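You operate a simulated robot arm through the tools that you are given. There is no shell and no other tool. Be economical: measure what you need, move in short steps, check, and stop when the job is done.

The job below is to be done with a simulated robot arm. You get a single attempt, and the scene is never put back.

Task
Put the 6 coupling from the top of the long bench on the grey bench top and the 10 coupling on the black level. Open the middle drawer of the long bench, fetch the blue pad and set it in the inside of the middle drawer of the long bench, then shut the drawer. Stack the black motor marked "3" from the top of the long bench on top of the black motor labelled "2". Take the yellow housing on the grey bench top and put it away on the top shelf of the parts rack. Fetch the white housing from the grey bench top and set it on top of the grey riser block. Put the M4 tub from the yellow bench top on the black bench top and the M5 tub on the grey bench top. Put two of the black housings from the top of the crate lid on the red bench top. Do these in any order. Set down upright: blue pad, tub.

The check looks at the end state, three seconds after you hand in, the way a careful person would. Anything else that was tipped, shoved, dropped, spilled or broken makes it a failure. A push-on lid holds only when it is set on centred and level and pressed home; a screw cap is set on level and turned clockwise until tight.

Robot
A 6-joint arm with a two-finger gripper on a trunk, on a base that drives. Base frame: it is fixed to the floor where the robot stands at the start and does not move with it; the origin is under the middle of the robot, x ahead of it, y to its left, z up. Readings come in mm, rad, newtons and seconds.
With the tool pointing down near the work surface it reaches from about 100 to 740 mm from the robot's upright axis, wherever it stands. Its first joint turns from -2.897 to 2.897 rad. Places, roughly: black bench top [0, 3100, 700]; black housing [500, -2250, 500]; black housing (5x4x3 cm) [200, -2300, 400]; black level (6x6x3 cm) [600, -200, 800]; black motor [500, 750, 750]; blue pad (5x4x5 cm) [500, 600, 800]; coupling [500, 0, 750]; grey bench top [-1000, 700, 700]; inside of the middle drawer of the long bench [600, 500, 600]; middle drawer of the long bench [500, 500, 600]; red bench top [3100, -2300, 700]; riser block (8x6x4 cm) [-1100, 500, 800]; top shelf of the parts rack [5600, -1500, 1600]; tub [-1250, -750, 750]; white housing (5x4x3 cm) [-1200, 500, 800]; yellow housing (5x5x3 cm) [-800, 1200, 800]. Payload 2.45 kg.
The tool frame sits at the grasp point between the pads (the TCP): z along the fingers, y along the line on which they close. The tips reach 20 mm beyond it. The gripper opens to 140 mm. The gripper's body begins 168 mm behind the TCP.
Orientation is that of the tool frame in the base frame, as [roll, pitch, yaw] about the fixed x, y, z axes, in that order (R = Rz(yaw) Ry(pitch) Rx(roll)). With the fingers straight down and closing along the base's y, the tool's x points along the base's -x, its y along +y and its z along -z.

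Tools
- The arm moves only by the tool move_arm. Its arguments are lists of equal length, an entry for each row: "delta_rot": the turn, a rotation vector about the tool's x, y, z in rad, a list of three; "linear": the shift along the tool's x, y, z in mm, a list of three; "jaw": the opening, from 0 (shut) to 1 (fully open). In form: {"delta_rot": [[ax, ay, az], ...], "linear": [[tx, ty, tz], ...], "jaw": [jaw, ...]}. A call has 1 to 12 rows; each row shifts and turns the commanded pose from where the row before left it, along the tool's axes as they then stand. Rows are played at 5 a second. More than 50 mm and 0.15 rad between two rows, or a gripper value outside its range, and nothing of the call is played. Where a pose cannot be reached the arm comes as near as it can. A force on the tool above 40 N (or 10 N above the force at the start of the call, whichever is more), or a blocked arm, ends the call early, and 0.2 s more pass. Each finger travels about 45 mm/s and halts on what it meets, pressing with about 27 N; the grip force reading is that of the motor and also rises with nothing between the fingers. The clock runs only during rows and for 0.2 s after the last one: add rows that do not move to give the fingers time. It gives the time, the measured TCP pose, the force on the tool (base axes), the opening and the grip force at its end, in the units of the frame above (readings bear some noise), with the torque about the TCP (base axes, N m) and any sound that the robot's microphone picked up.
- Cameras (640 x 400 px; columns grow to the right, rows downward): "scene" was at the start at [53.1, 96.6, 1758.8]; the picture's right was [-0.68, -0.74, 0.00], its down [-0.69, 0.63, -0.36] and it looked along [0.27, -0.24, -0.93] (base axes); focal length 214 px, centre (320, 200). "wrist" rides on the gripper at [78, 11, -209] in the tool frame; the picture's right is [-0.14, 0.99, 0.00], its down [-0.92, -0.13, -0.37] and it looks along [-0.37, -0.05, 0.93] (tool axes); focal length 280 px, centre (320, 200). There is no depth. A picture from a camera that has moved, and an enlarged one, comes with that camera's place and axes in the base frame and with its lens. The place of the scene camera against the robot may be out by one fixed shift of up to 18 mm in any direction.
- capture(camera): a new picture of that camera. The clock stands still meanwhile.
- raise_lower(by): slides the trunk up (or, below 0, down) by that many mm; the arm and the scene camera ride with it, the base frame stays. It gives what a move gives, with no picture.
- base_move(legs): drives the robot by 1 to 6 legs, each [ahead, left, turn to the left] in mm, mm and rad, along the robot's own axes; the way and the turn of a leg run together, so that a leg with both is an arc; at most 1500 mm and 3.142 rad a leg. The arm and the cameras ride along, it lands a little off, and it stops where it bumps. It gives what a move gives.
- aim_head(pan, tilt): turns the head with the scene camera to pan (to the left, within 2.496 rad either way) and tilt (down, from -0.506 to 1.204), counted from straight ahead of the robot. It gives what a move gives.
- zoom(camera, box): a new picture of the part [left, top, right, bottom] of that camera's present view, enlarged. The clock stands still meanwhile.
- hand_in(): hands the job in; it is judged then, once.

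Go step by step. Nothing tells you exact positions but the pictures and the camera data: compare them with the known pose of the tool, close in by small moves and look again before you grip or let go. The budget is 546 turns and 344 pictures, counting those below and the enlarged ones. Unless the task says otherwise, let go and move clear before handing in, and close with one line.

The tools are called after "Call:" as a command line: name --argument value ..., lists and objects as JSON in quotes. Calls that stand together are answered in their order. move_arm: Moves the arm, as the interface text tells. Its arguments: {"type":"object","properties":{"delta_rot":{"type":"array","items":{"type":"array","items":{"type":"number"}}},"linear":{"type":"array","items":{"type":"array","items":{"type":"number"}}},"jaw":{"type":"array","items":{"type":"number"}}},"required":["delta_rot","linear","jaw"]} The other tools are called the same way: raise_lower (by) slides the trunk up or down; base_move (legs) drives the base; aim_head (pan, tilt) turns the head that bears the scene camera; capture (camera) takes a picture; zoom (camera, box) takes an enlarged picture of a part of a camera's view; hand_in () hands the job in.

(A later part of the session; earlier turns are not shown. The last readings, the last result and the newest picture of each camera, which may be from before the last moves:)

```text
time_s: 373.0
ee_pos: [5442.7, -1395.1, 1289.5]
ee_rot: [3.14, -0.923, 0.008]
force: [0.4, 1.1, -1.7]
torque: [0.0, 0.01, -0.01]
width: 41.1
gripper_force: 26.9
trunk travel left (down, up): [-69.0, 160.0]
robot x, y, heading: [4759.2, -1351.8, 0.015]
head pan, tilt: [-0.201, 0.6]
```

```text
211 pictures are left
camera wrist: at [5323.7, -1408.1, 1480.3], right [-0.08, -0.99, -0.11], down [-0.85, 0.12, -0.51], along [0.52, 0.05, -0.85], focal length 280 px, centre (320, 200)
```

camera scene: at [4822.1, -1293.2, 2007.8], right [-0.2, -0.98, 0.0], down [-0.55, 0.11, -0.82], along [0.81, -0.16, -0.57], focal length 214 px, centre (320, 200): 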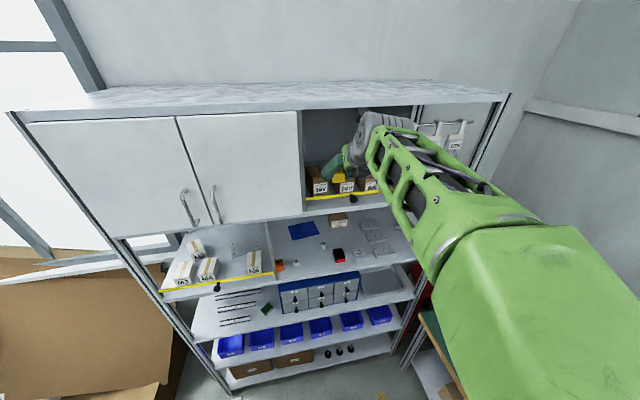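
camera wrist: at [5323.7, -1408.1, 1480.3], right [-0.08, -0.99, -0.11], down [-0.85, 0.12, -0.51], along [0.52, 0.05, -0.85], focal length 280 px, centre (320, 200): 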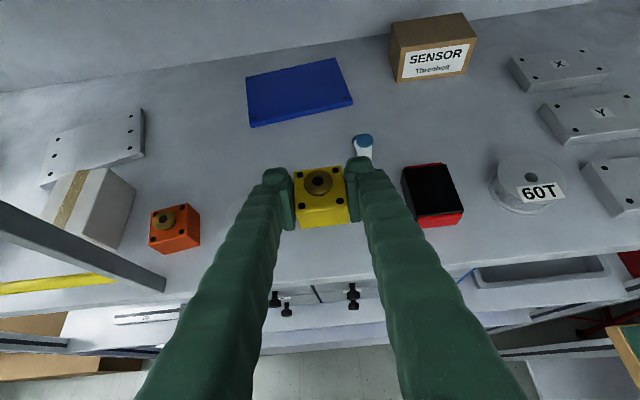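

Call:
move_arm --delta_rot '[[0, 0, 0], [0, 0, 0]]' --linear '[[0, 9, 0], [0, 0, 0]]' --jaw '[0.25, 0.25]'

Call:
raise_lower --by -56

Call:
raise_lower --by -3

Call:
raise_lower --by -2

```text
time_s: 373.6
ee_pos: [5440.5, -1404.8, 1290.1]
ee_rot: [-3.141, -0.923, 0.007]
force: [0.2, -0.1, -1.1]
torque: [-0.01, 0.0, 0.0]
width: 41.2
gripper_force: 26.7
trunk travel left (down, up): [-69.0, 160.0]
robot x, y, heading: [4763.7, -1354.9, 0.018]
head pan, tilt: [-0.201, 0.6]
```

```text
time_s: 374.6
ee_pos: [5440.9, -1404.8, 1235.0]
ee_rot: [-3.141, -0.923, 0.006]
force: [-0.4, -0.4, -1.0]
torque: [0.02, -0.03, -0.01]
width: 40.9
gripper_force: 27.2
trunk travel left (down, up): [-13.0, 216.0]
robot x, y, heading: [4757.8, -1350.4, 0.015]
head pan, tilt: [-0.201, 0.6]
```

```text
time_s: 375.1
ee_pos: [5440.1, -1405.5, 1232.5]
ee_rot: [-3.141, -0.922, 0.008]
force: [-0.2, 0.6, -1.5]
torque: [-0.01, 0.0, -0.01]
width: 41.1
gripper_force: 27.0
trunk travel left (down, up): [-10.0, 220.0]
robot x, y, heading: [4763.2, -1350.0, 0.02]
head pan, tilt: [-0.201, 0.6]
```

```text
time_s: 375.6
ee_pos: [5441.7, -1405.4, 1229.6]
ee_rot: [3.141, -0.924, 0.006]
force: [0.2, -0.1, -1.5]
torque: [-0.02, 0.04, -0.03]
width: 40.9
gripper_force: 27.4
trunk travel left (down, up): [-8.0, 222.0]
robot x, y, heading: [4758.8, -1355.6, 0.018]
head pan, tilt: [-0.201, 0.6]
```

Call:
raise_lower --by -1.5

Call:
raise_lower --by -1.5

```text
time_s: 376.2
ee_pos: [5442.2, -1405.2, 1228.9]
ee_rot: [-3.141, -0.924, 0.006]
force: [0.4, 0.9, -0.1]
torque: [-0.03, 0.02, 0.03]
width: 40.8
gripper_force: 27.1
trunk travel left (down, up): [-7.0, 223.0]
robot x, y, heading: [4760.8, -1357.2, 0.02]
head pan, tilt: [-0.201, 0.6]
```

```text
time_s: 376.7
ee_pos: [5441.1, -1405.7, 1228.1]
ee_rot: [3.14, -0.925, 0.007]
force: [0.7, -0.2, 9.4]
torque: [-0.11, 0.09, 0.02]
width: 40.9
gripper_force: 27.4
trunk travel left (down, up): [-5.0, 224.0]
robot x, y, heading: [4759.5, -1350.5, 0.018]
head pan, tilt: [-0.201, 0.6]
```

Call:
move_arm --delta_rot '[[0, 0, 0], [0, 0, 0], [0, 0, 0]]' --linear '[[0, 0, 0], [0, 0, 0], [0, 0, 0]]' --jaw '[0.32, 0.38, 0.38]'

Call:
raise_lower --by 65

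Call:
base_move --legs '[[-340, 0, 0], [0, -80, -0.018]]'

Call:
raise_lower --by 158

Call:
move_arm --delta_rot '[[0, 0, 0], [0, 0, 0], [0, 0, 0], [0, 0, 0], [0, 0, 0], [0, 0.09, 0], [0, 0.085, 0]]' --linear '[[38, 0, -28.7], [38, 0, -28.7], [38, 0, -28.7], [38, 0, -28.7], [38, 0, -28.7], [0, 0, 0], [0, 0, 0]]' --jaw '[0.6, 0.7, 0.8, 0.9, 0.9, 0.9, 0.9]'

Call:
base_move --legs '[[310, 0, 0]]'

Call:
capture --camera "wrist"

```text
time_s: 377.5
ee_pos: [5440.1, -1405.4, 1227.5]
ee_rot: [3.14, -0.923, 0.006]
force: [0.5, -1.0, 0.6]
torque: [-0.01, -0.01, -0.03]
width: 53.3
gripper_force: 0.1
trunk travel left (down, up): [-5.0, 224.0]
robot x, y, heading: [4760.9, -1356.6, 0.017]
head pan, tilt: [-0.201, 0.6]
```

```text
time_s: 378.5
ee_pos: [5441.1, -1405.2, 1291.4]
ee_rot: [3.141, -0.924, 0.008]
force: [-0.8, 0.5, 0.0]
torque: [0.03, 0.01, 0.02]
width: 53.0
gripper_force: 0.2
trunk travel left (down, up): [-70.0, 160.0]
robot x, y, heading: [4759.5, -1355.5, 0.017]
head pan, tilt: [-0.201, 0.6]
```

```text
time_s: 381.7
ee_pos: [5090.8, -1506.6, 1291.0]
ee_rot: [-3.14, -0.922, -0.019]
force: [-1.1, 0.3, 0.0]
torque: [0.01, 0.0, 0.04]
width: 53.0
gripper_force: 0.1
trunk travel left (down, up): [-70.0, 160.0]
robot x, y, heading: [4408.8, -1436.1, -0.011]
head pan, tilt: [-0.201, 0.6]
```

```text
time_s: 383.6
ee_pos: [5089.6, -1505.5, 1450.1]
ee_rot: [3.14, -0.924, -0.016]
force: [0.1, 0.0, -0.1]
torque: [0.0, 0.02, -0.02]
width: 53.3
gripper_force: 0.0
trunk travel left (down, up): [-228.0, 2.0]
robot x, y, heading: [4411.2, -1435.0, -0.014]
head pan, tilt: [-0.201, 0.6]
```

```text
time_s: 385.2
ee_pos: [5089.5, -1506.0, 1689.3]
ee_rot: [3.141, -1.1, -0.016]
force: [0.7, 1.5, 0.3]
torque: [0.0, 0.0, 0.01]
width: 126.0
gripper_force: 0.0
trunk travel left (down, up): [-228.0, 2.0]
robot x, y, heading: [4409.6, -1437.1, -0.008]
head pan, tilt: [-0.201, 0.6]
```

```text
time_s: 387.2
ee_pos: [5398.6, -1507.9, 1688.0]
ee_rot: [-3.141, -1.097, -0.018]
force: [0.2, 0.1, 0.3]
torque: [0.0, -0.01, 0.0]
width: 126.1
gripper_force: 0.1
trunk travel left (down, up): [-228.0, 2.0]
robot x, y, heading: [4719.3, -1439.1, -0.008]
head pan, tilt: [-0.201, 0.6]
```

```text
210 pictures are left
camera wrist: at [5248.6, -1516.2, 1854.2], right [-0.08, -0.99, -0.12], down [-0.75, 0.14, -0.65], along [0.66, 0.04, -0.75], focal length 280 px, centre (320, 200)
```

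wrist: 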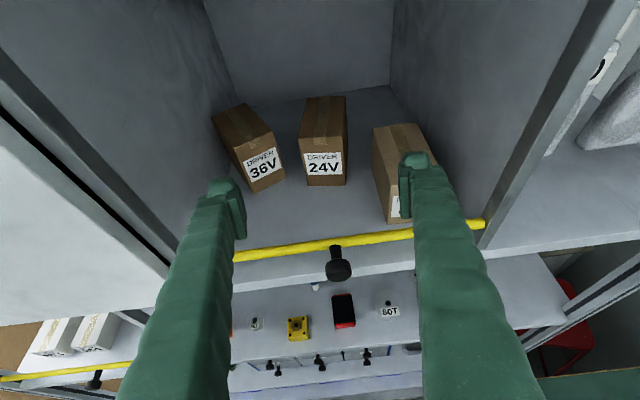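

Call:
zoom --camera "wrist" --box '[190, 80, 446, 240]'

```text
2.50 times, centred on (318, 160) of wrist
camera zoom: at [5248.6, -1516.2, 1854.2], right [-0.08, -0.99, -0.12], down [-0.75, 0.14, -0.65], along [0.66, 0.04, -0.75], focal length 701 px, centre (325, 300)
```

zoom: 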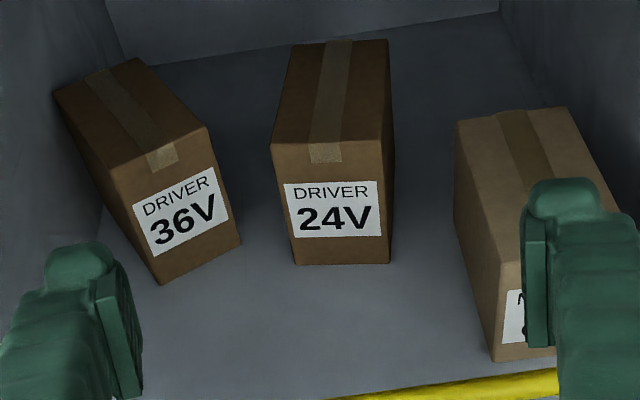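

Box geometry is now clear (tops ≈1640). I'll grip the 24V box first (centre ≈(5588, -1521)) and bring it back to centre ≈(5510, -1515).

Call:
move_arm --delta_rot '[[0.016, 0, -0.008], [0, 0.1, 0], [0, 0, 0], [0, 0, 0]]' --linear '[[0, 0, 0], [0, 0, 0], [-11.2, 13, 4.3], [0, 0, 0]]' --jaw '[0.57, 0.57, 0.57, 0.57]'

Call:
base_move --legs '[[120, 0, 0.008]]'

Call:
capture --camera "wrist"

Call:
zoom --camera "scene" --box '[280, 60, 480, 230]'

```text
time_s: 388.2
ee_pos: [5396.8, -1521.5, 1677.2]
ee_rot: [3.141, -1.198, 0.0]
force: [-0.5, 0.4, -0.4]
torque: [0.0, -0.01, -0.01]
width: 79.6
gripper_force: 0.0
trunk travel left (down, up): [-228.0, 2.0]
robot x, y, heading: [4718.8, -1441.5, -0.01]
head pan, tilt: [-0.201, 0.6]
```

```text
time_s: 389.5
ee_pos: [5518.9, -1514.8, 1676.6]
ee_rot: [-3.14, -1.198, 0.006]
force: [1.0, 0.1, -0.2]
torque: [-0.03, 0.04, 0.01]
width: 79.9
gripper_force: 0.1
trunk travel left (down, up): [-228.0, 2.0]
robot x, y, heading: [4837.0, -1438.9, -0.003]
head pan, tilt: [-0.201, 0.6]
```

```text
208 pictures are left
camera wrist: at [5354.0, -1527.7, 1825.9], right [-0.04, -0.99, -0.13], down [-0.68, 0.12, -0.72], along [0.73, 0.06, -0.68], focal length 280 px, centre (320, 200)
```

wrist: 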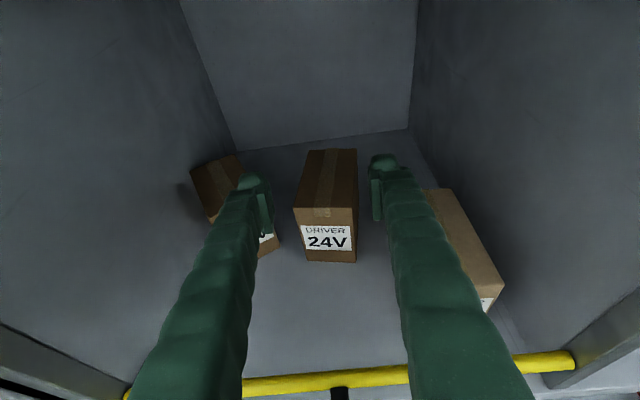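

```text
2.35 times, centred on (380, 145) of scene
camera zoom: at [4938.7, -1323.0, 2006.7], right [-0.2, -0.98, 0.0], down [-0.55, 0.11, -0.82], along [0.81, -0.16, -0.57], focal length 505 px, centre (179, 329)
```

zoom: 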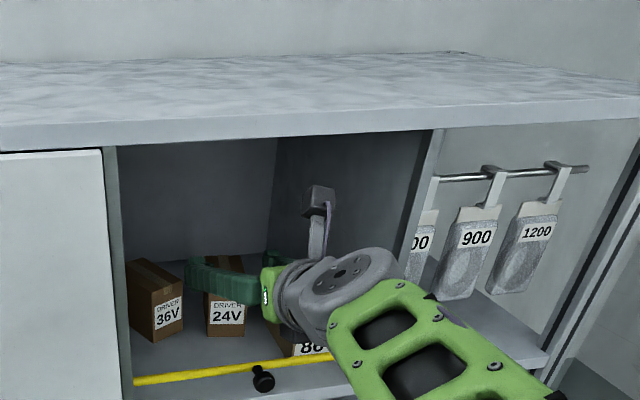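

Call:
move_arm --delta_rot '[[0, 0, 0], [0, 0, 0], [0, 0, 0]]' --linear '[[12, 3, 30.7], [12, 3, 30.7], [0, 0, 0]]' --jaw '[0.57, 0.57, 0.57]'

Call:
capture --camera "wrist"

```text
time_s: 390.3
ee_pos: [5581.0, -1520.6, 1676.9]
ee_rot: [-3.141, -1.199, 0.006]
force: [1.4, -0.3, -0.5]
torque: [0.02, 0.02, 0.03]
width: 79.7
gripper_force: 0.2
trunk travel left (down, up): [-228.0, 2.0]
robot x, y, heading: [4843.5, -1439.7, -0.002]
head pan, tilt: [-0.201, 0.6]
```

```text
206 pictures are left
camera wrist: at [5415.7, -1531.9, 1827.0], right [-0.04, -0.99, -0.13], down [-0.68, 0.12, -0.72], along [0.73, 0.06, -0.68], focal length 280 px, centre (320, 200)
```

wrist: 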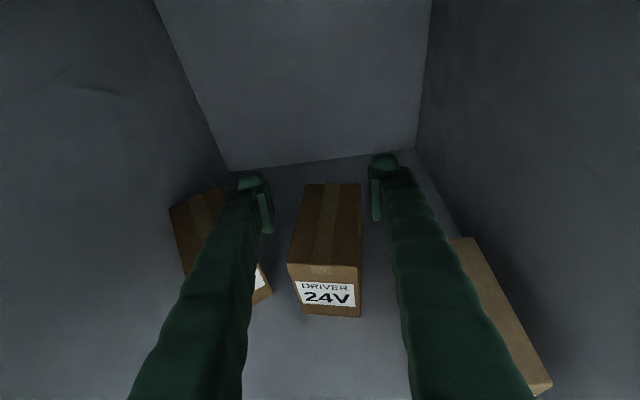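

Call:
move_arm --delta_rot '[[0, 0, 0], [0, 0, 0], [0, 0, 0]]' --linear '[[-22.3, 0, 8.7], [-22.3, 0, 8.7], [0, 0, 0]]' --jaw '[0.57, 0.57, 0.57]'

Call:
capture --camera "wrist"

```text
time_s: 391.1
ee_pos: [5581.7, -1521.0, 1628.4]
ee_rot: [-3.141, -1.197, 0.006]
force: [0.1, -0.5, 0.0]
torque: [-0.05, 0.0, 0.0]
width: 80.0
gripper_force: 0.1
trunk travel left (down, up): [-228.0, 2.0]
robot x, y, heading: [4837.3, -1438.6, 0.004]
head pan, tilt: [-0.201, 0.6]
```

```text
205 pictures are left
camera wrist: at [5416.4, -1533.5, 1778.5], right [-0.04, -0.99, -0.13], down [-0.68, 0.12, -0.72], along [0.73, 0.06, -0.68], focal length 280 px, centre (320, 200)
```

wrist: 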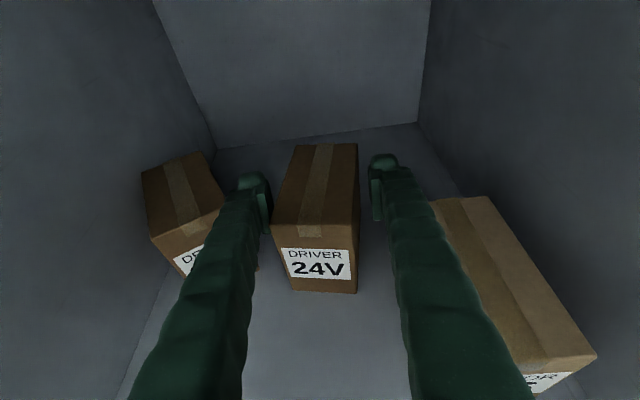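

Call:
move_arm --delta_rot '[[0, 0, 0], [0, 0, 0], [0, 0, 0], [0, 0, 0], [0, 0, 0]]' --linear '[[0, -6, 0], [0, 0, 0], [0, 0, 0], [0, 0, 0], [0, 0, 0]]' --jaw '[0.57, 0.48, 0.38, 0.36, 0.36]'

Call:
capture --camera "wrist"

```text
time_s: 392.3
ee_pos: [5582.9, -1516.0, 1628.3]
ee_rot: [-3.14, -1.2, 0.007]
force: [0.7, -0.2, 1.5]
torque: [0.14, -0.03, -0.09]
width: 60.5
gripper_force: 26.5
trunk travel left (down, up): [-228.0, 2.0]
robot x, y, heading: [4836.1, -1438.4, 0.001]
head pan, tilt: [-0.201, 0.6]
```

```text
204 pictures are left
camera wrist: at [5416.9, -1527.5, 1778.4], right [-0.04, -0.99, -0.13], down [-0.68, 0.12, -0.72], along [0.73, 0.06, -0.68], focal length 280 px, centre (320, 200)
```

wrist: 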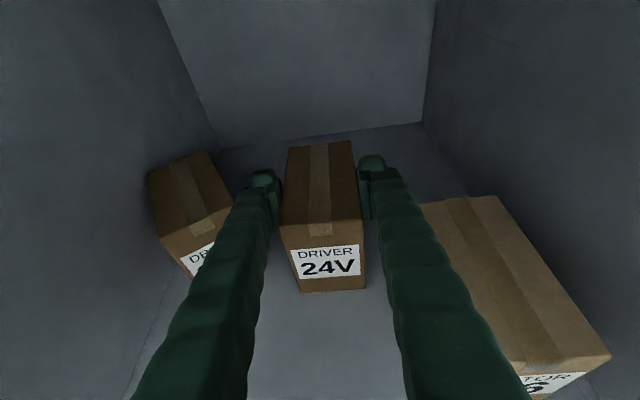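

Call:
move_arm --delta_rot '[[0, 0, 0], [0, 0, 0], [0, 0, 0], [0, 0, 0]]' --linear '[[5.6, 0, -2.2], [-14.5, 0, -37.3], [-14.5, 0, -37.3], [0, 0, 0]]' --jaw '[0.36, 0.36, 0.36, 0.36]'

Call:
capture --camera "wrist"

```text
time_s: 393.3
ee_pos: [5505.3, -1517.3, 1634.5]
ee_rot: [-3.14, -1.196, 0.005]
force: [0.6, 0.0, -4.3]
torque: [-0.01, 0.0, 0.03]
width: 60.4
gripper_force: 27.2
trunk travel left (down, up): [-228.0, 2.0]
robot x, y, heading: [4837.8, -1437.9, 0.0]
head pan, tilt: [-0.201, 0.6]
```

```text
203 pictures are left
camera wrist: at [5339.0, -1528.5, 1784.2], right [-0.04, -0.99, -0.13], down [-0.68, 0.12, -0.72], along [0.73, 0.06, -0.68], focal length 280 px, centre (320, 200)
```

wrist: 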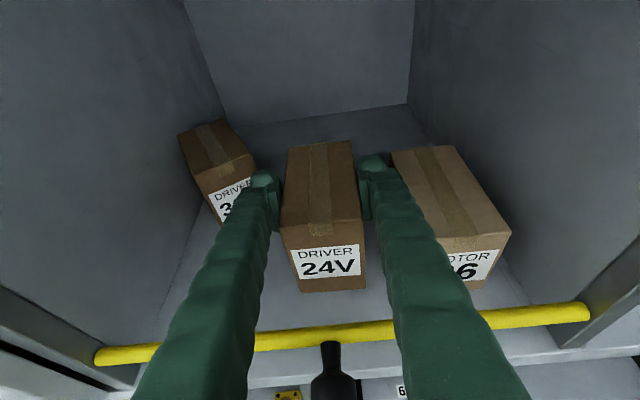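

Call:
move_arm --delta_rot '[[0, 0, 0], [0, 0, 0], [0, 0, 0], [0, 0, 0], [0, 0, 0]]' --linear '[[-1.5, -3, -3.7], [-2.8, 0, 1.1], [-1.9, 0, 0.7], [-0.9, 0, 0.4], [0, 0, 0]]' --jaw '[0.36, 0.36, 0.36, 0.36, 0.36]'

Call:
move_arm --delta_rot '[[0, 0, 0], [0, 0, 0]]' --linear '[[-0.9, 0, 0.4], [0, 0, 0]]' --jaw '[0.36, 0.36]'

```text
time_s: 394.5
ee_pos: [5499.7, -1512.7, 1629.4]
ee_rot: [-3.141, -1.197, 0.007]
force: [-0.1, -0.3, -3.0]
torque: [0.01, 0.0, 0.03]
width: 60.2
gripper_force: 26.8
trunk travel left (down, up): [-228.0, 2.0]
robot x, y, heading: [4837.3, -1443.1, -0.004]
head pan, tilt: [-0.201, 0.6]
```

```text
time_s: 395.1
ee_pos: [5499.3, -1511.7, 1629.1]
ee_rot: [-3.14, -1.198, 0.008]
force: [1.4, 1.1, 3.4]
torque: [0.24, -0.06, -0.11]
width: 60.2
gripper_force: 27.1
trunk travel left (down, up): [-228.0, 2.0]
robot x, y, heading: [4838.5, -1440.6, -0.001]
head pan, tilt: [-0.201, 0.6]
```

Call:
move_arm --delta_rot '[[0, 0, 0], [0, 0, 0], [0, 0, 0], [0, 0, 0], [0, 0, 0]]' --linear '[[0, 0, 0], [0, 0, 0], [23.3, 0, -9.1], [23.3, 0, -9.1], [0, 0, 0]]' --jaw '[0.45, 0.55, 0.55, 0.55, 0.55]'

Call:
capture --camera "wrist"

```text
time_s: 396.3
ee_pos: [5497.5, -1512.1, 1677.7]
ee_rot: [-3.141, -1.197, 0.008]
force: [-0.3, -0.8, 0.1]
torque: [0.01, -0.02, 0.01]
width: 77.1
gripper_force: 0.1
trunk travel left (down, up): [-228.0, 2.0]
robot x, y, heading: [4838.7, -1440.2, 0.001]
head pan, tilt: [-0.201, 0.6]
```

```text
202 pictures are left
camera wrist: at [5332.5, -1524.6, 1828.0], right [-0.04, -0.99, -0.13], down [-0.68, 0.12, -0.72], along [0.73, 0.06, -0.68], focal length 280 px, centre (320, 200)
```

wrist: 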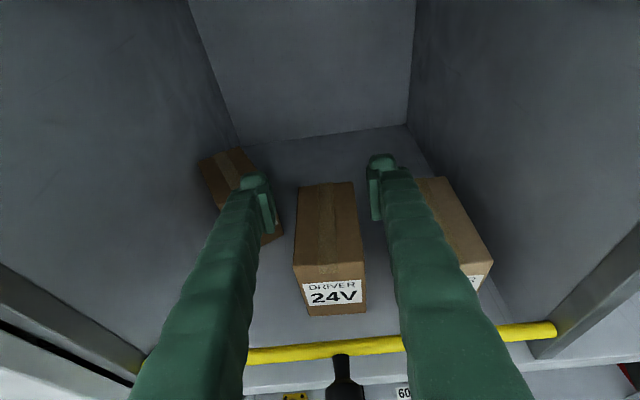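

The 24V box is back. For the rotated 36V box I'll turn the gripper ~23° to match it.

Call:
move_arm --delta_rot '[[0.0931, 0, -0.0365], [0.0931, 0, -0.0365], [0.0931, 0, -0.0365], [0.0931, 0, -0.0365], [0, 0, 0]]' --linear '[[0, -18, 0], [0, -18, 0], [0, -18, 0], [0, -10, 0], [0, 0, 0]]' --jaw '[0.55, 0.55, 0.55, 0.55, 0.55]'

Call:
capture --camera "wrist"

```text
time_s: 397.5
ee_pos: [5489.7, -1448.9, 1675.2]
ee_rot: [-3.131, -1.196, 0.402]
force: [0.4, 0.6, -0.5]
torque: [0.03, -0.01, -0.02]
width: 77.0
gripper_force: 0.0
trunk travel left (down, up): [-228.0, 2.0]
robot x, y, heading: [4835.6, -1440.4, -0.002]
head pan, tilt: [-0.201, 0.6]
```

```text
201 pictures are left
camera wrist: at [5342.8, -1525.4, 1825.3], right [0.35, -0.93, -0.13], down [-0.68, -0.15, -0.72], along [0.65, 0.34, -0.68], focal length 280 px, centre (320, 200)
```

wrist: 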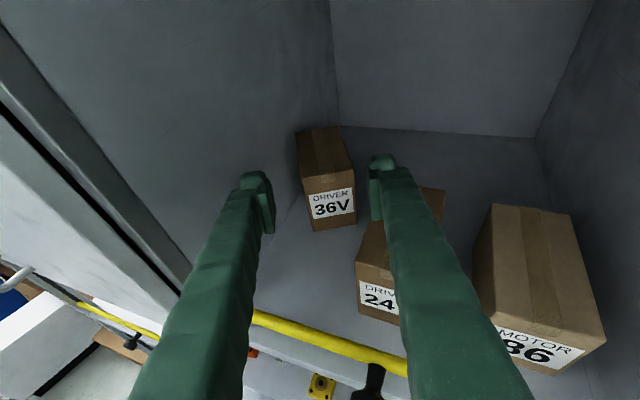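

Call:
move_arm --delta_rot '[[0, 0, 0], [0, 0, 0], [0, 0, 0]]' --linear '[[13.2, 0.9, 33.7], [13.2, 0.9, 33.7], [0, 0, 0]]' --jaw '[0.53, 0.53, 0.53]'

Call:
capture --camera "wrist"

```text
time_s: 398.3
ee_pos: [5556.0, -1423.1, 1676.4]
ee_rot: [3.14, -1.199, 0.407]
force: [-0.5, 0.4, 0.2]
torque: [-0.03, -0.02, 0.01]
width: 74.2
gripper_force: 0.1
trunk travel left (down, up): [-228.0, 2.0]
robot x, y, heading: [4834.8, -1442.4, -0.003]
head pan, tilt: [-0.201, 0.6]
```

```text
200 pictures are left
camera wrist: at [5409.0, -1498.7, 1827.5], right [0.35, -0.93, -0.13], down [-0.67, -0.15, -0.72], along [0.65, 0.34, -0.68], focal length 280 px, centre (320, 200)
```

wrist: 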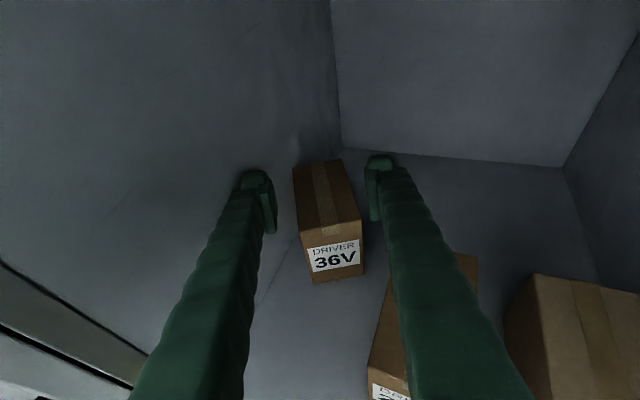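

Call:
move_arm --delta_rot '[[0, 0, 0], [0, 0, 0], [0, 0, 0], [0, 0, 0]]' --linear '[[12.8, 3, 32.6], [-22, 0, 8.5], [-22, 0, 8.5], [0, 0, 0]]' --jaw '[0.53, 0.53, 0.53, 0.53]'

Call:
capture --camera "wrist"

```text
time_s: 399.3
ee_pos: [5590.6, -1415.1, 1631.7]
ee_rot: [-3.14, -1.198, 0.404]
force: [0.8, -7.0, 6.3]
torque: [0.3, 0.09, 0.08]
width: 69.8
gripper_force: 0.1
trunk travel left (down, up): [-228.0, 2.0]
robot x, y, heading: [4841.1, -1434.6, -0.002]
head pan, tilt: [-0.201, 0.6]
```

```text
199 pictures are left
camera wrist: at [5442.4, -1490.3, 1780.9], right [0.35, -0.93, -0.13], down [-0.67, -0.15, -0.72], along [0.65, 0.34, -0.68], focal length 280 px, centre (320, 200)
```

wrist: 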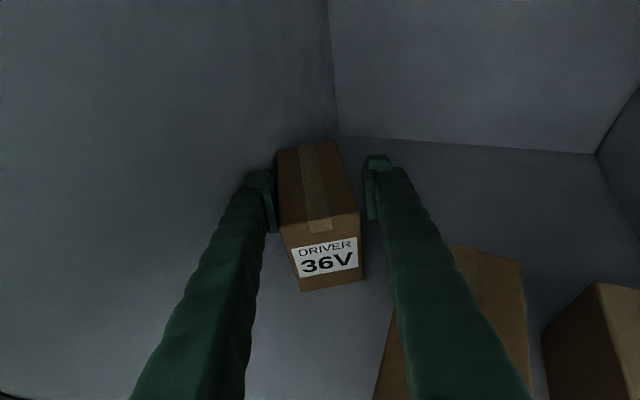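

Call:
move_arm --delta_rot '[[0, 0, 0], [0, 0, 0], [0, 0, 0], [0, 0, 0]]' --linear '[[0, 0, 0], [0, 0, 0], [0, 0, 0], [0, 0, 0]]' --jaw '[0.42, 0.36, 0.36, 0.36]'

Call:
move_arm --delta_rot '[[0, 0, 0], [0, 0, 0], [0, 0, 0], [0, 0, 0]]' --linear '[[5.6, 0, -2.2], [-14, 0, -36], [-14, 0, -36], [0, 0, 0]]' --jaw '[0.36, 0.36, 0.36, 0.36]'

Call:
capture --camera "wrist"

```text
time_s: 400.3
ee_pos: [5590.7, -1411.7, 1630.4]
ee_rot: [-3.14, -1.197, 0.407]
force: [0.2, 0.0, 0.0]
torque: [-0.01, 0.03, 0.0]
width: 60.1
gripper_force: 26.7
trunk travel left (down, up): [-228.0, 2.0]
robot x, y, heading: [4836.9, -1438.4, 0.002]
head pan, tilt: [-0.201, 0.6]
```

```text
time_s: 401.3
ee_pos: [5519.3, -1442.8, 1636.8]
ee_rot: [-3.138, -1.198, 0.407]
force: [0.6, 0.6, -3.2]
torque: [-0.06, 0.07, -0.01]
width: 60.2
gripper_force: 26.9
trunk travel left (down, up): [-228.0, 2.0]
robot x, y, heading: [4841.7, -1442.0, -0.0]
head pan, tilt: [-0.201, 0.6]
```

```text
198 pictures are left
camera wrist: at [5371.9, -1518.5, 1786.8], right [0.35, -0.93, -0.13], down [-0.67, -0.15, -0.72], along [0.65, 0.34, -0.68], focal length 280 px, centre (320, 200)
```

wrist: 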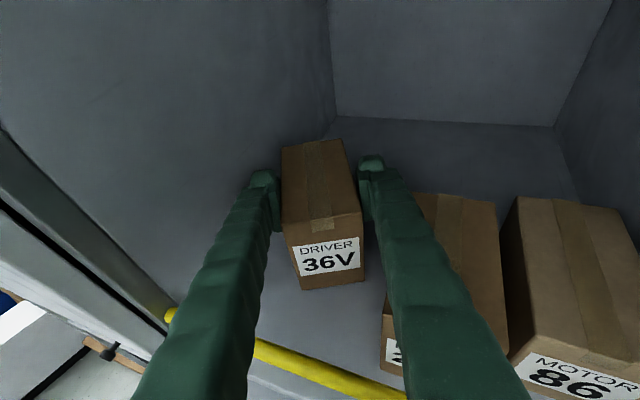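

Call:
move_arm --delta_rot '[[0, 0, 0], [-0.0947, 0, 0.037], [-0.0947, 0, 0.037], [-0.0947, 0, 0.037], [-0.0947, 0, 0.037], [0, 0, 0]]' --linear '[[1, -29.3, 2.6], [0, 0, 0], [0, 0, 0], [0, 0, 0], [0, 0, 0], [0, 0, 0]]' --jaw '[0.36, 0.36, 0.36, 0.36, 0.36, 0.36]'

Call:
capture --camera "wrist"

```text
time_s: 402.7
ee_pos: [5510.1, -1422.7, 1633.1]
ee_rot: [-3.14, -1.183, 0.054]
force: [-0.1, -0.5, -2.9]
torque: [-0.02, 0.05, -0.02]
width: 60.3
gripper_force: 26.9
out of reach, approached as far as the arm can: row 5
trunk travel left (down, up): [-228.0, 2.0]
robot x, y, heading: [4835.4, -1438.1, -0.003]
head pan, tilt: [-0.201, 0.6]
```

```text
197 pictures are left
camera wrist: at [5346.9, -1442.2, 1784.4], right [0.0, -0.99, -0.13], down [-0.69, 0.09, -0.71], along [0.72, 0.09, -0.69], focal length 280 px, centre (320, 200)
```

wrist: 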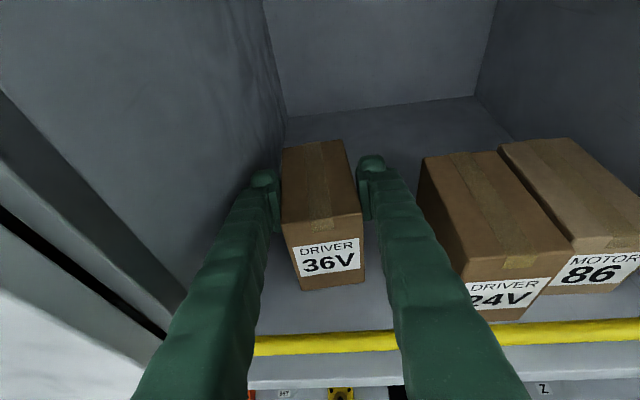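

Call:
move_arm --delta_rot '[[0, 0, 0], [0, 0, 0], [0, 0, 0]]' --linear '[[-1, -4, 0.4], [-1.2, 0, 0.5], [0, 0, 0]]' --jaw '[0.36, 0.36, 0.36]'

Call:
move_arm --delta_rot '[[0, 0, 0], [0, 0, 0]]' --linear '[[-1.4, 0, 0.6], [0, 0, 0]]' --jaw '[0.36, 0.36]'

```text
time_s: 403.5
ee_pos: [5507.9, -1418.9, 1631.2]
ee_rot: [-3.141, -1.188, 0.054]
force: [0.3, 1.3, 6.1]
torque: [-0.11, -0.59, 0.08]
width: 60.1
gripper_force: 27.7
trunk travel left (down, up): [-228.0, 2.0]
robot x, y, heading: [4837.3, -1437.0, 0.002]
head pan, tilt: [-0.201, 0.6]
```

```text
time_s: 404.1
ee_pos: [5507.2, -1417.6, 1630.7]
ee_rot: [3.141, -1.186, 0.052]
force: [0.7, 1.3, 12.1]
torque: [-0.24, -0.33, 0.05]
width: 60.1
gripper_force: 27.0
trunk travel left (down, up): [-228.0, 2.0]
robot x, y, heading: [4838.7, -1438.8, 0.005]
head pan, tilt: [-0.201, 0.6]
```

Call:
move_arm --delta_rot '[[0, 0, 0], [0, 0, 0], [0, 0, 0], [0, 0, 0], [0, 0, 0]]' --linear '[[0, 0, 0], [0, 0, 0], [23.2, 0, -9.4], [23.2, 0, -9.4], [0, 0, 0]]' --jaw '[0.44, 0.52, 0.52, 0.52, 0.52]'

Call:
base_move --legs '[[-130, -50, 0]]'

Call:
capture --camera "wrist"

```text
time_s: 405.3
ee_pos: [5508.7, -1419.2, 1679.4]
ee_rot: [3.142, -1.184, 0.052]
force: [-0.1, 0.9, -0.2]
torque: [0.0, 0.02, 0.0]
width: 72.5
gripper_force: 0.0
trunk travel left (down, up): [-228.0, 2.0]
robot x, y, heading: [4837.2, -1439.1, 0.002]
head pan, tilt: [-0.201, 0.6]
```

```text
time_s: 406.6
ee_pos: [5376.8, -1470.0, 1680.4]
ee_rot: [-3.14, -1.186, 0.052]
force: [-1.7, -0.1, 0.0]
torque: [0.0, 0.0, 0.05]
width: 72.8
gripper_force: 0.0
trunk travel left (down, up): [-228.0, 2.0]
robot x, y, heading: [4707.1, -1488.0, 0.003]
head pan, tilt: [-0.201, 0.6]
```

```text
196 pictures are left
camera wrist: at [5213.2, -1490.0, 1831.6], right [0.0, -0.99, -0.13], down [-0.69, 0.09, -0.71], along [0.72, 0.09, -0.69], focal length 280 px, centre (320, 200)
```

wrist: 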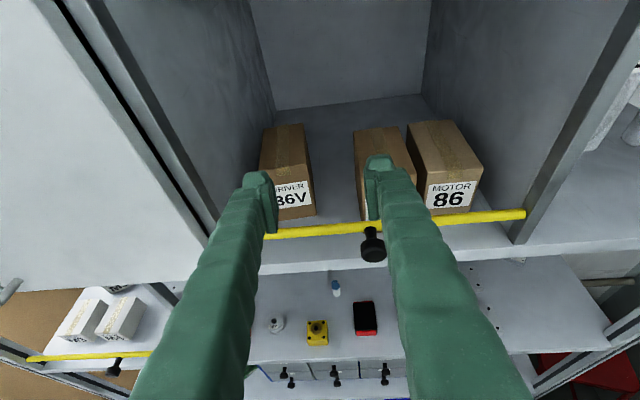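

Call:
base_move --legs '[[-178, 24, 0.02]]'

Call:
raise_lower --by -203

Call:
aim_head --pan -0.3 --tilt 0.3

Call:
zoom --camera "scene" --box '[200, 80, 440, 230]'

```text
time_s: 408.1
ee_pos: [5198.9, -1434.4, 1679.1]
ee_rot: [-3.141, -1.184, 0.072]
force: [-0.8, -0.6, -0.6]
torque: [-0.01, 0.03, 0.02]
width: 73.0
gripper_force: 0.1
trunk travel left (down, up): [-228.0, 2.0]
robot x, y, heading: [4527.5, -1469.0, 0.017]
head pan, tilt: [-0.201, 0.6]
```

```text
time_s: 410.3
ee_pos: [5198.9, -1432.4, 1475.8]
ee_rot: [-3.141, -1.186, 0.073]
force: [-0.5, 0.5, 0.9]
torque: [0.0, 0.01, -0.01]
width: 72.7
gripper_force: 0.0
trunk travel left (down, up): [-25.0, 205.0]
robot x, y, heading: [4526.0, -1471.0, 0.02]
head pan, tilt: [-0.201, 0.6]
```

```text
time_s: 411.1
ee_pos: [5200.4, -1433.8, 1476.6]
ee_rot: [-3.141, -1.185, 0.074]
force: [0.5, 0.0, 0.6]
torque: [0.0, 0.01, 0.01]
width: 73.0
gripper_force: 0.0
trunk travel left (down, up): [-25.0, 205.0]
robot x, y, heading: [4532.3, -1467.1, 0.02]
head pan, tilt: [-0.3, 0.3]
```

```text
2.67 times, centred on (320, 155) of scene
camera zoom: at [4627.1, -1358.6, 1831.3], right [-0.28, -0.96, 0.0], down [-0.28, 0.08, -0.96], along [0.92, -0.26, -0.3], focal length 572 px, centre (320, 320)
```

zoom: 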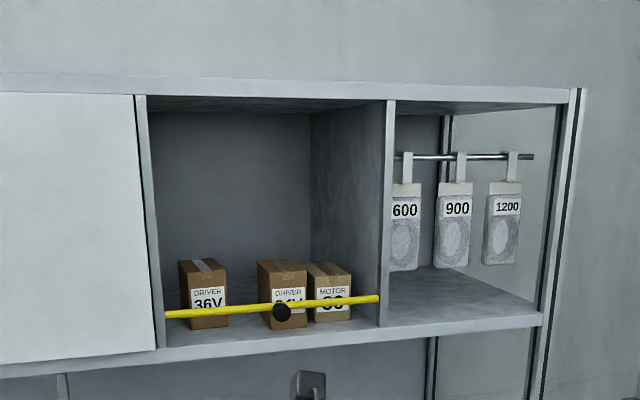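

Call:
zoom --camera "scene" --box '[250, 165, 350, 215]'

```text
6.40 times, centred on (300, 190) of scene
camera zoom: at [4627.1, -1358.6, 1831.3], right [-0.28, -0.96, 0.0], down [-0.28, 0.08, -0.96], along [0.92, -0.26, -0.3], focal length 1373 px, centre (448, 264)
```

zoom: 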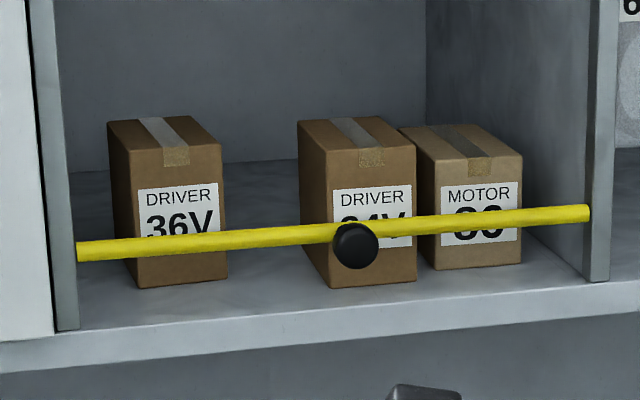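

Call:
raise_lower --by 203

Call:
base_move --legs '[[0, -90, -0.02]]'

Call:
move_arm --delta_rot '[[0, 0, 0], [0, -0.14, 0], [0, -0.14, 0], [0, 0, 0]]' --linear '[[0, 0, 0], [0, 0, 0], [0, 0, 0], [0, 0, 0]]' --jaw '[1, 1, 1, 1]'

```text
time_s: 413.3
ee_pos: [5199.5, -1434.5, 1678.2]
ee_rot: [3.141, -1.187, 0.073]
force: [0.6, -0.1, -0.4]
torque: [0.01, -0.06, 0.02]
width: 72.6
gripper_force: 0.0
trunk travel left (down, up): [-228.0, 2.0]
robot x, y, heading: [4527.3, -1471.0, 0.02]
head pan, tilt: [-0.3, 0.3]
```

```text
time_s: 414.8
ee_pos: [5201.4, -1537.1, 1679.1]
ee_rot: [-3.139, -1.186, 0.05]
force: [-0.1, -0.4, 0.8]
torque: [0.03, 0.01, 0.02]
width: 72.7
gripper_force: 0.2
trunk travel left (down, up): [-228.0, 2.0]
robot x, y, heading: [4530.5, -1554.7, -0.0]
head pan, tilt: [-0.3, 0.3]
```

```text
time_s: 415.8
ee_pos: [5199.6, -1546.3, 1678.7]
ee_rot: [-3.135, -0.906, 0.058]
force: [-0.6, 0.2, 0.6]
torque: [-0.04, 0.0, -0.05]
width: 140.2
gripper_force: 0.1
out of reach, approached as far as the arm can: row 3
trunk travel left (down, up): [-228.0, 2.0]
robot x, y, heading: [4531.1, -1556.6, -0.004]
head pan, tilt: [-0.3, 0.3]
```

Call:
base_move --legs '[[0, 75, 0]]'

Call:
move_arm --delta_rot '[[0, 0, 0], [-0.0425, 0, 0.0333], [0, 0, 0]]' --linear '[[-5, 45, 7], [-4, 6, 7], [0, 0, 0]]' --jaw '[1, 1, 1]'

```text
time_s: 417.1
ee_pos: [5201.2, -1470.0, 1677.8]
ee_rot: [-3.138, -0.905, 0.057]
force: [0.3, -0.1, -0.1]
torque: [-0.08, 0.0, -0.05]
width: 140.0
gripper_force: 0.1
trunk travel left (down, up): [-228.0, 2.0]
robot x, y, heading: [4529.2, -1477.3, 0.005]
head pan, tilt: [-0.3, 0.3]
```

```text
time_s: 417.9
ee_pos: [5210.6, -1522.8, 1661.0]
ee_rot: [-3.137, -0.907, 0.003]
force: [-0.4, 0.2, -0.4]
torque: [0.04, 0.0, 0.02]
width: 140.1
gripper_force: 0.1
trunk travel left (down, up): [-228.0, 2.0]
robot x, y, heading: [4531.6, -1478.6, -0.004]
head pan, tilt: [-0.3, 0.3]
```

Call:
move_arm --delta_rot '[[0, -0.002, 0], [0, 0, 0]]' --linear '[[-4.2, 0, -14.5], [0, 0, 0]]' --jaw '[1, 1]'

Call:
zoom --camera "wrist" --box '[180, 0, 460, 175]'

```text
time_s: 418.5
ee_pos: [5195.8, -1521.6, 1666.4]
ee_rot: [-3.138, -0.903, 0.003]
force: [0.4, -0.2, -0.2]
torque: [0.0, 0.0, -0.01]
width: 140.0
gripper_force: 0.0
trunk travel left (down, up): [-228.0, 2.0]
robot x, y, heading: [4527.0, -1481.9, 0.001]
head pan, tilt: [-0.3, 0.3]
```

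```text
2.29 times, centred on (320, 88) of wrist
camera zoom: at [5081.4, -1534.3, 1857.5], right [-0.08, -0.99, -0.11], down [-0.86, 0.12, -0.49], along [0.5, 0.06, -0.86], focal length 641 px, centre (320, 457)
```

zoom: 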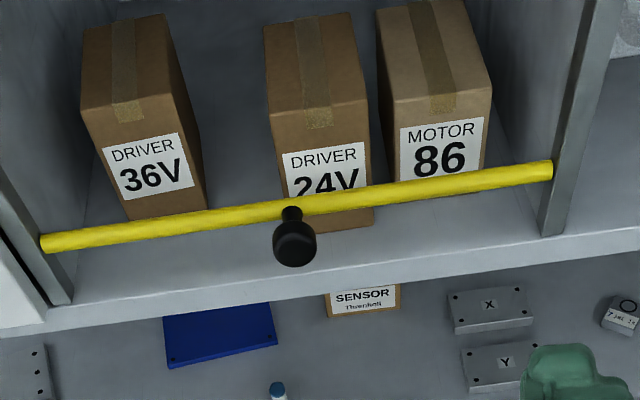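

Comparing with the identical earlier view: the 36V box needs about (-17, +10) mm and the 24V box (+18, +28) mm; 86 is untouched. Fixing 36V first.

Call:
move_arm --delta_rot '[[0, 0.1, 0], [0, 0.1, 0], [0, 0.09, 0], [0, 0, 0]]' --linear '[[0, 0, 0], [0, 0, 0], [7, 0, -4], [0, 0, 0]]' --jaw '[0.53, 0.53, 0.53, 0.53]'

Call:
base_move --legs '[[0, 104, 0], [240, 0, 0]]'

Call:
capture --camera "wrist"

```text
time_s: 419.5
ee_pos: [5196.0, -1521.6, 1675.7]
ee_rot: [-3.135, -1.193, 0.0]
force: [0.5, 0.5, -0.7]
torque: [0.03, 0.0, 0.02]
width: 74.4
gripper_force: 0.1
trunk travel left (down, up): [-228.0, 2.0]
robot x, y, heading: [4530.2, -1476.4, -0.001]
head pan, tilt: [-0.3, 0.3]
```

```text
time_s: 422.5
ee_pos: [5443.3, -1417.8, 1673.9]
ee_rot: [-3.131, -1.194, -0.001]
force: [-0.3, -0.2, 0.2]
torque: [0.0, 0.02, 0.03]
width: 74.1
gripper_force: 0.0
trunk travel left (down, up): [-228.0, 2.0]
robot x, y, heading: [4777.1, -1379.5, 0.005]
head pan, tilt: [-0.3, 0.3]
```

```text
192 pictures are left
camera wrist: at [5277.6, -1429.6, 1825.3], right [-0.04, -0.99, -0.13], down [-0.68, 0.12, -0.72], along [0.73, 0.06, -0.68], focal length 280 px, centre (320, 200)
```

wrist: 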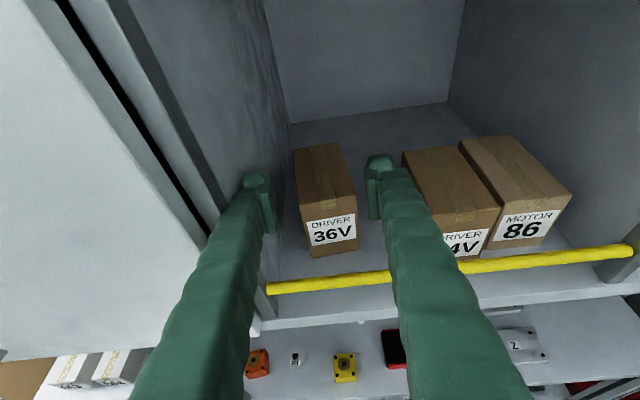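

Call:
move_arm --delta_rot '[[-0.008, 0, 0], [0, 0, 0], [0, 0, 0], [0, 0, 0], [0, 0, 0]]' --linear '[[11.8, 1.5, 29.8], [11.8, 1.5, 29.8], [-20.9, 0, 8.3], [-20.9, 0, 8.3], [0, 0, 0]]' --jaw '[0.53, 0.53, 0.53, 0.53, 0.53]'

Call:
capture --camera "wrist"

```text
time_s: 423.7
ee_pos: [5505.1, -1418.1, 1629.5]
ee_rot: [3.139, -1.195, 0.003]
force: [0.3, 0.1, -0.1]
torque: [-0.01, 0.01, 0.01]
width: 74.3
gripper_force: 0.0
trunk travel left (down, up): [-228.0, 2.0]
robot x, y, heading: [4772.9, -1377.0, -0.002]
head pan, tilt: [-0.3, 0.3]
```

```text
191 pictures are left
camera wrist: at [5340.3, -1428.8, 1779.9], right [-0.05, -0.99, -0.13], down [-0.68, 0.13, -0.72], along [0.73, 0.05, -0.68], focal length 280 px, centre (320, 200)
```

wrist: 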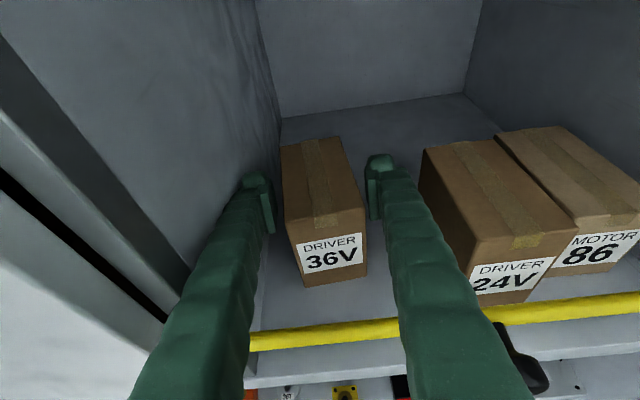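

Call:
move_arm --delta_rot '[[0, 0, 0], [0, 0, 0], [0, 0, 0], [0, 0, 0], [0, 0, 0], [0, 0, 0], [0, 0, 0]]' --linear '[[0, 0, 0], [0, 0, 0], [0, 0, 0], [5.6, 0, -2.2], [-3.1, -5, -7.9], [-3.1, -5, -7.9], [0, 0, 0]]' --jaw '[0.44, 0.36, 0.36, 0.36, 0.36, 0.36, 0.36]'

Call:
move_arm --delta_rot '[[0, 0, 0], [0, 0, 0], [0, 0, 0]]' --linear '[[-2.8, 0, 1.1], [-2.3, 0, 0.9], [0, 0, 0]]' --jaw '[0.36, 0.36, 0.36]'

```text
time_s: 425.3
ee_pos: [5489.5, -1410.8, 1635.6]
ee_rot: [3.141, -1.194, 0.001]
force: [-0.5, -0.8, -3.2]
torque: [-0.02, 0.03, -0.01]
width: 60.4
gripper_force: 27.1
trunk travel left (down, up): [-228.0, 2.0]
robot x, y, heading: [4776.7, -1376.0, 0.001]
head pan, tilt: [-0.3, 0.3]
```

```text
time_s: 426.1
ee_pos: [5488.5, -1410.3, 1629.5]
ee_rot: [3.141, -1.193, 0.0]
force: [0.6, -0.3, -2.3]
torque: [0.05, 0.06, -0.01]
width: 60.4
gripper_force: 26.7
trunk travel left (down, up): [-228.0, 2.0]
robot x, y, heading: [4779.1, -1376.5, 0.0]
head pan, tilt: [-0.3, 0.3]
```

Lowering the last bit, releasing and lifting clear; then the 24V box.

Call:
move_arm --delta_rot '[[0, 0, 0], [0, 0, 0]]' --linear '[[-0.8, -2, 0.3], [0, 0, 0]]' --jaw '[0.36, 0.36]'

Call:
move_arm --delta_rot '[[0, 0, 0], [0, 0, 0], [0, 0, 0], [0, 0, 0], [0, 0, 0]]' --linear '[[0, 0, 0], [0, 0, 0], [23.2, 0, -9.2], [23.2, 0, -9.2], [0, 0, 0]]' --jaw '[0.43, 0.5, 0.5, 0.5, 0.5]'

Call:
capture --camera "wrist"

```text
time_s: 426.7
ee_pos: [5488.4, -1410.6, 1629.8]
ee_rot: [-3.141, -1.197, -0.004]
force: [0.0, -7.6, -0.8]
torque: [0.05, 0.0, 0.01]
width: 60.0
gripper_force: 26.9
trunk travel left (down, up): [-228.0, 2.0]
robot x, y, heading: [4775.8, -1376.3, -0.003]
head pan, tilt: [-0.3, 0.3]
```

```text
time_s: 427.9
ee_pos: [5491.0, -1411.1, 1680.0]
ee_rot: [-3.139, -1.193, -0.004]
force: [-2.5, -14.5, -8.9]
torque: [-0.52, 0.09, -0.02]
width: 60.1
gripper_force: 0.1
trunk travel left (down, up): [-228.0, 2.0]
robot x, y, heading: [4776.6, -1378.1, 0.002]
head pan, tilt: [-0.3, 0.3]
```

```text
190 pictures are left
camera wrist: at [5325.7, -1421.0, 1830.5], right [-0.05, -0.99, -0.13], down [-0.68, 0.13, -0.72], along [0.73, 0.05, -0.68], focal length 280 px, centre (320, 200)
```

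wrist: 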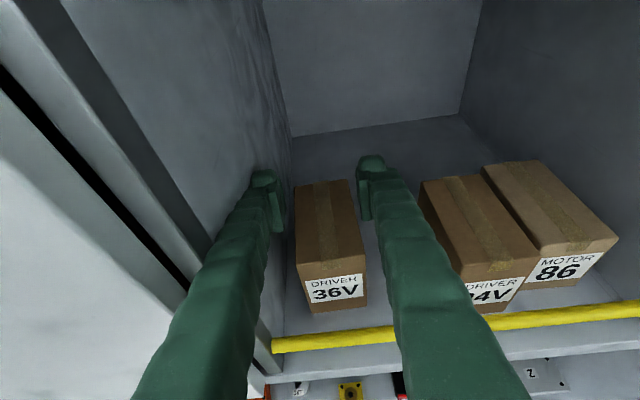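

Call:
move_arm --delta_rot '[[0, 0, 0], [0, 0, 0]]' --linear '[[0, 20, 0], [0, 0, 0]]' --jaw '[0.5, 0.5]'

Call:
base_move --legs '[[-50, 0, 0], [0, -110, 0]]'

Call:
capture --camera "wrist"

```text
time_s: 428.5
ee_pos: [5489.9, -1427.2, 1680.5]
ee_rot: [3.139, -1.197, 0.003]
force: [-0.1, 1.1, -0.6]
torque: [-0.04, 0.0, 0.0]
width: 70.0
gripper_force: 0.1
trunk travel left (down, up): [-228.0, 2.0]
robot x, y, heading: [4773.2, -1377.0, 0.004]
head pan, tilt: [-0.3, 0.3]
```

```text
time_s: 430.6
ee_pos: [5439.0, -1537.6, 1679.2]
ee_rot: [-3.14, -1.193, -0.002]
force: [0.7, -0.1, 1.0]
torque: [0.02, 0.0, 0.02]
width: 70.2
gripper_force: 0.0
trunk travel left (down, up): [-228.0, 2.0]
robot x, y, heading: [4721.2, -1482.0, 0.004]
head pan, tilt: [-0.3, 0.3]
```

```text
189 pictures are left
camera wrist: at [5273.8, -1547.8, 1830.1], right [-0.05, -0.99, -0.13], down [-0.68, 0.13, -0.72], along [0.73, 0.05, -0.68], focal length 280 px, centre (320, 200)
```

wrist: 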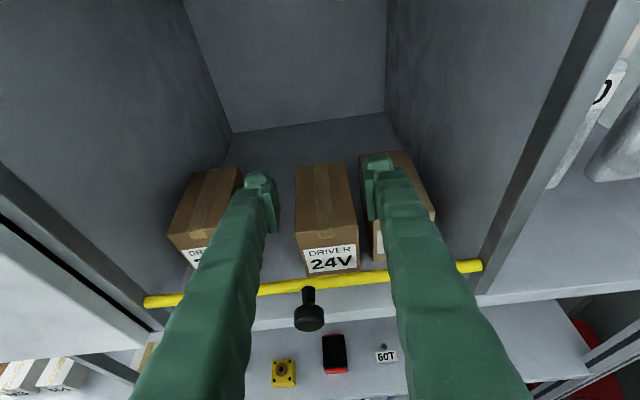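

Call:
move_arm --delta_rot '[[0, 0, 0], [0, 0, 0], [0, 0, 0], [0, 0, 0]]' --linear '[[-3, 0, -7.4], [-23.2, 0, 9.2], [-23.2, 0, 9.2], [0, 0, 0]]' --jaw '[0.52, 0.52, 0.52, 0.52]'

Call:
capture --camera "wrist"

```text
time_s: 431.6
ee_pos: [5431.7, -1535.1, 1628.9]
ee_rot: [-3.141, -1.194, 0.002]
force: [-0.2, 0.7, -0.5]
torque: [-0.02, 0.01, 0.01]
width: 72.7
gripper_force: 0.1
trunk travel left (down, up): [-228.0, 2.0]
robot x, y, heading: [4723.7, -1486.0, -0.005]
head pan, tilt: [-0.3, 0.3]
```

```text
188 pictures are left
camera wrist: at [5266.6, -1545.5, 1780.6], right [-0.05, -0.99, -0.13], down [-0.68, 0.13, -0.72], along [0.73, 0.05, -0.68], focal length 280 px, centre (320, 200)
```

wrist: 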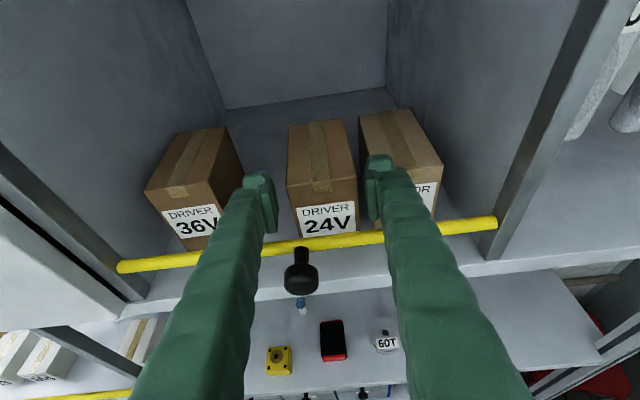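

Call:
move_arm --delta_rot '[[0, 0, 0], [0, 0, 0], [0, 0, 0], [0, 0, 0]]' --linear '[[0, 0, 0], [0, 0, 0], [0, 0, 0], [0, 0, 0]]' --jaw '[0.46, 0.4, 0.36, 0.36]'

Call:
zoom --camera "wrist" --box '[200, 90, 456, 250]'

```text
time_s: 432.6
ee_pos: [5431.7, -1534.8, 1630.4]
ee_rot: [-3.141, -1.194, 0.0]
force: [-0.2, -0.1, 0.2]
torque: [0.03, 0.03, -0.04]
width: 57.1
gripper_force: 27.1
trunk travel left (down, up): [-228.0, 2.0]
robot x, y, heading: [4723.4, -1479.9, 0.002]
head pan, tilt: [-0.3, 0.3]
```

```text
2.50 times, centred on (328, 170) of wrist
camera zoom: at [5266.5, -1545.7, 1780.7], right [-0.05, -0.99, -0.13], down [-0.68, 0.13, -0.72], along [0.73, 0.05, -0.68], focal length 701 px, centre (300, 275)
```

zoom: 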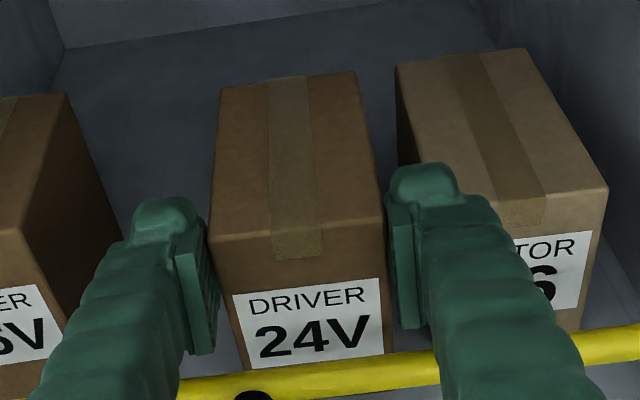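

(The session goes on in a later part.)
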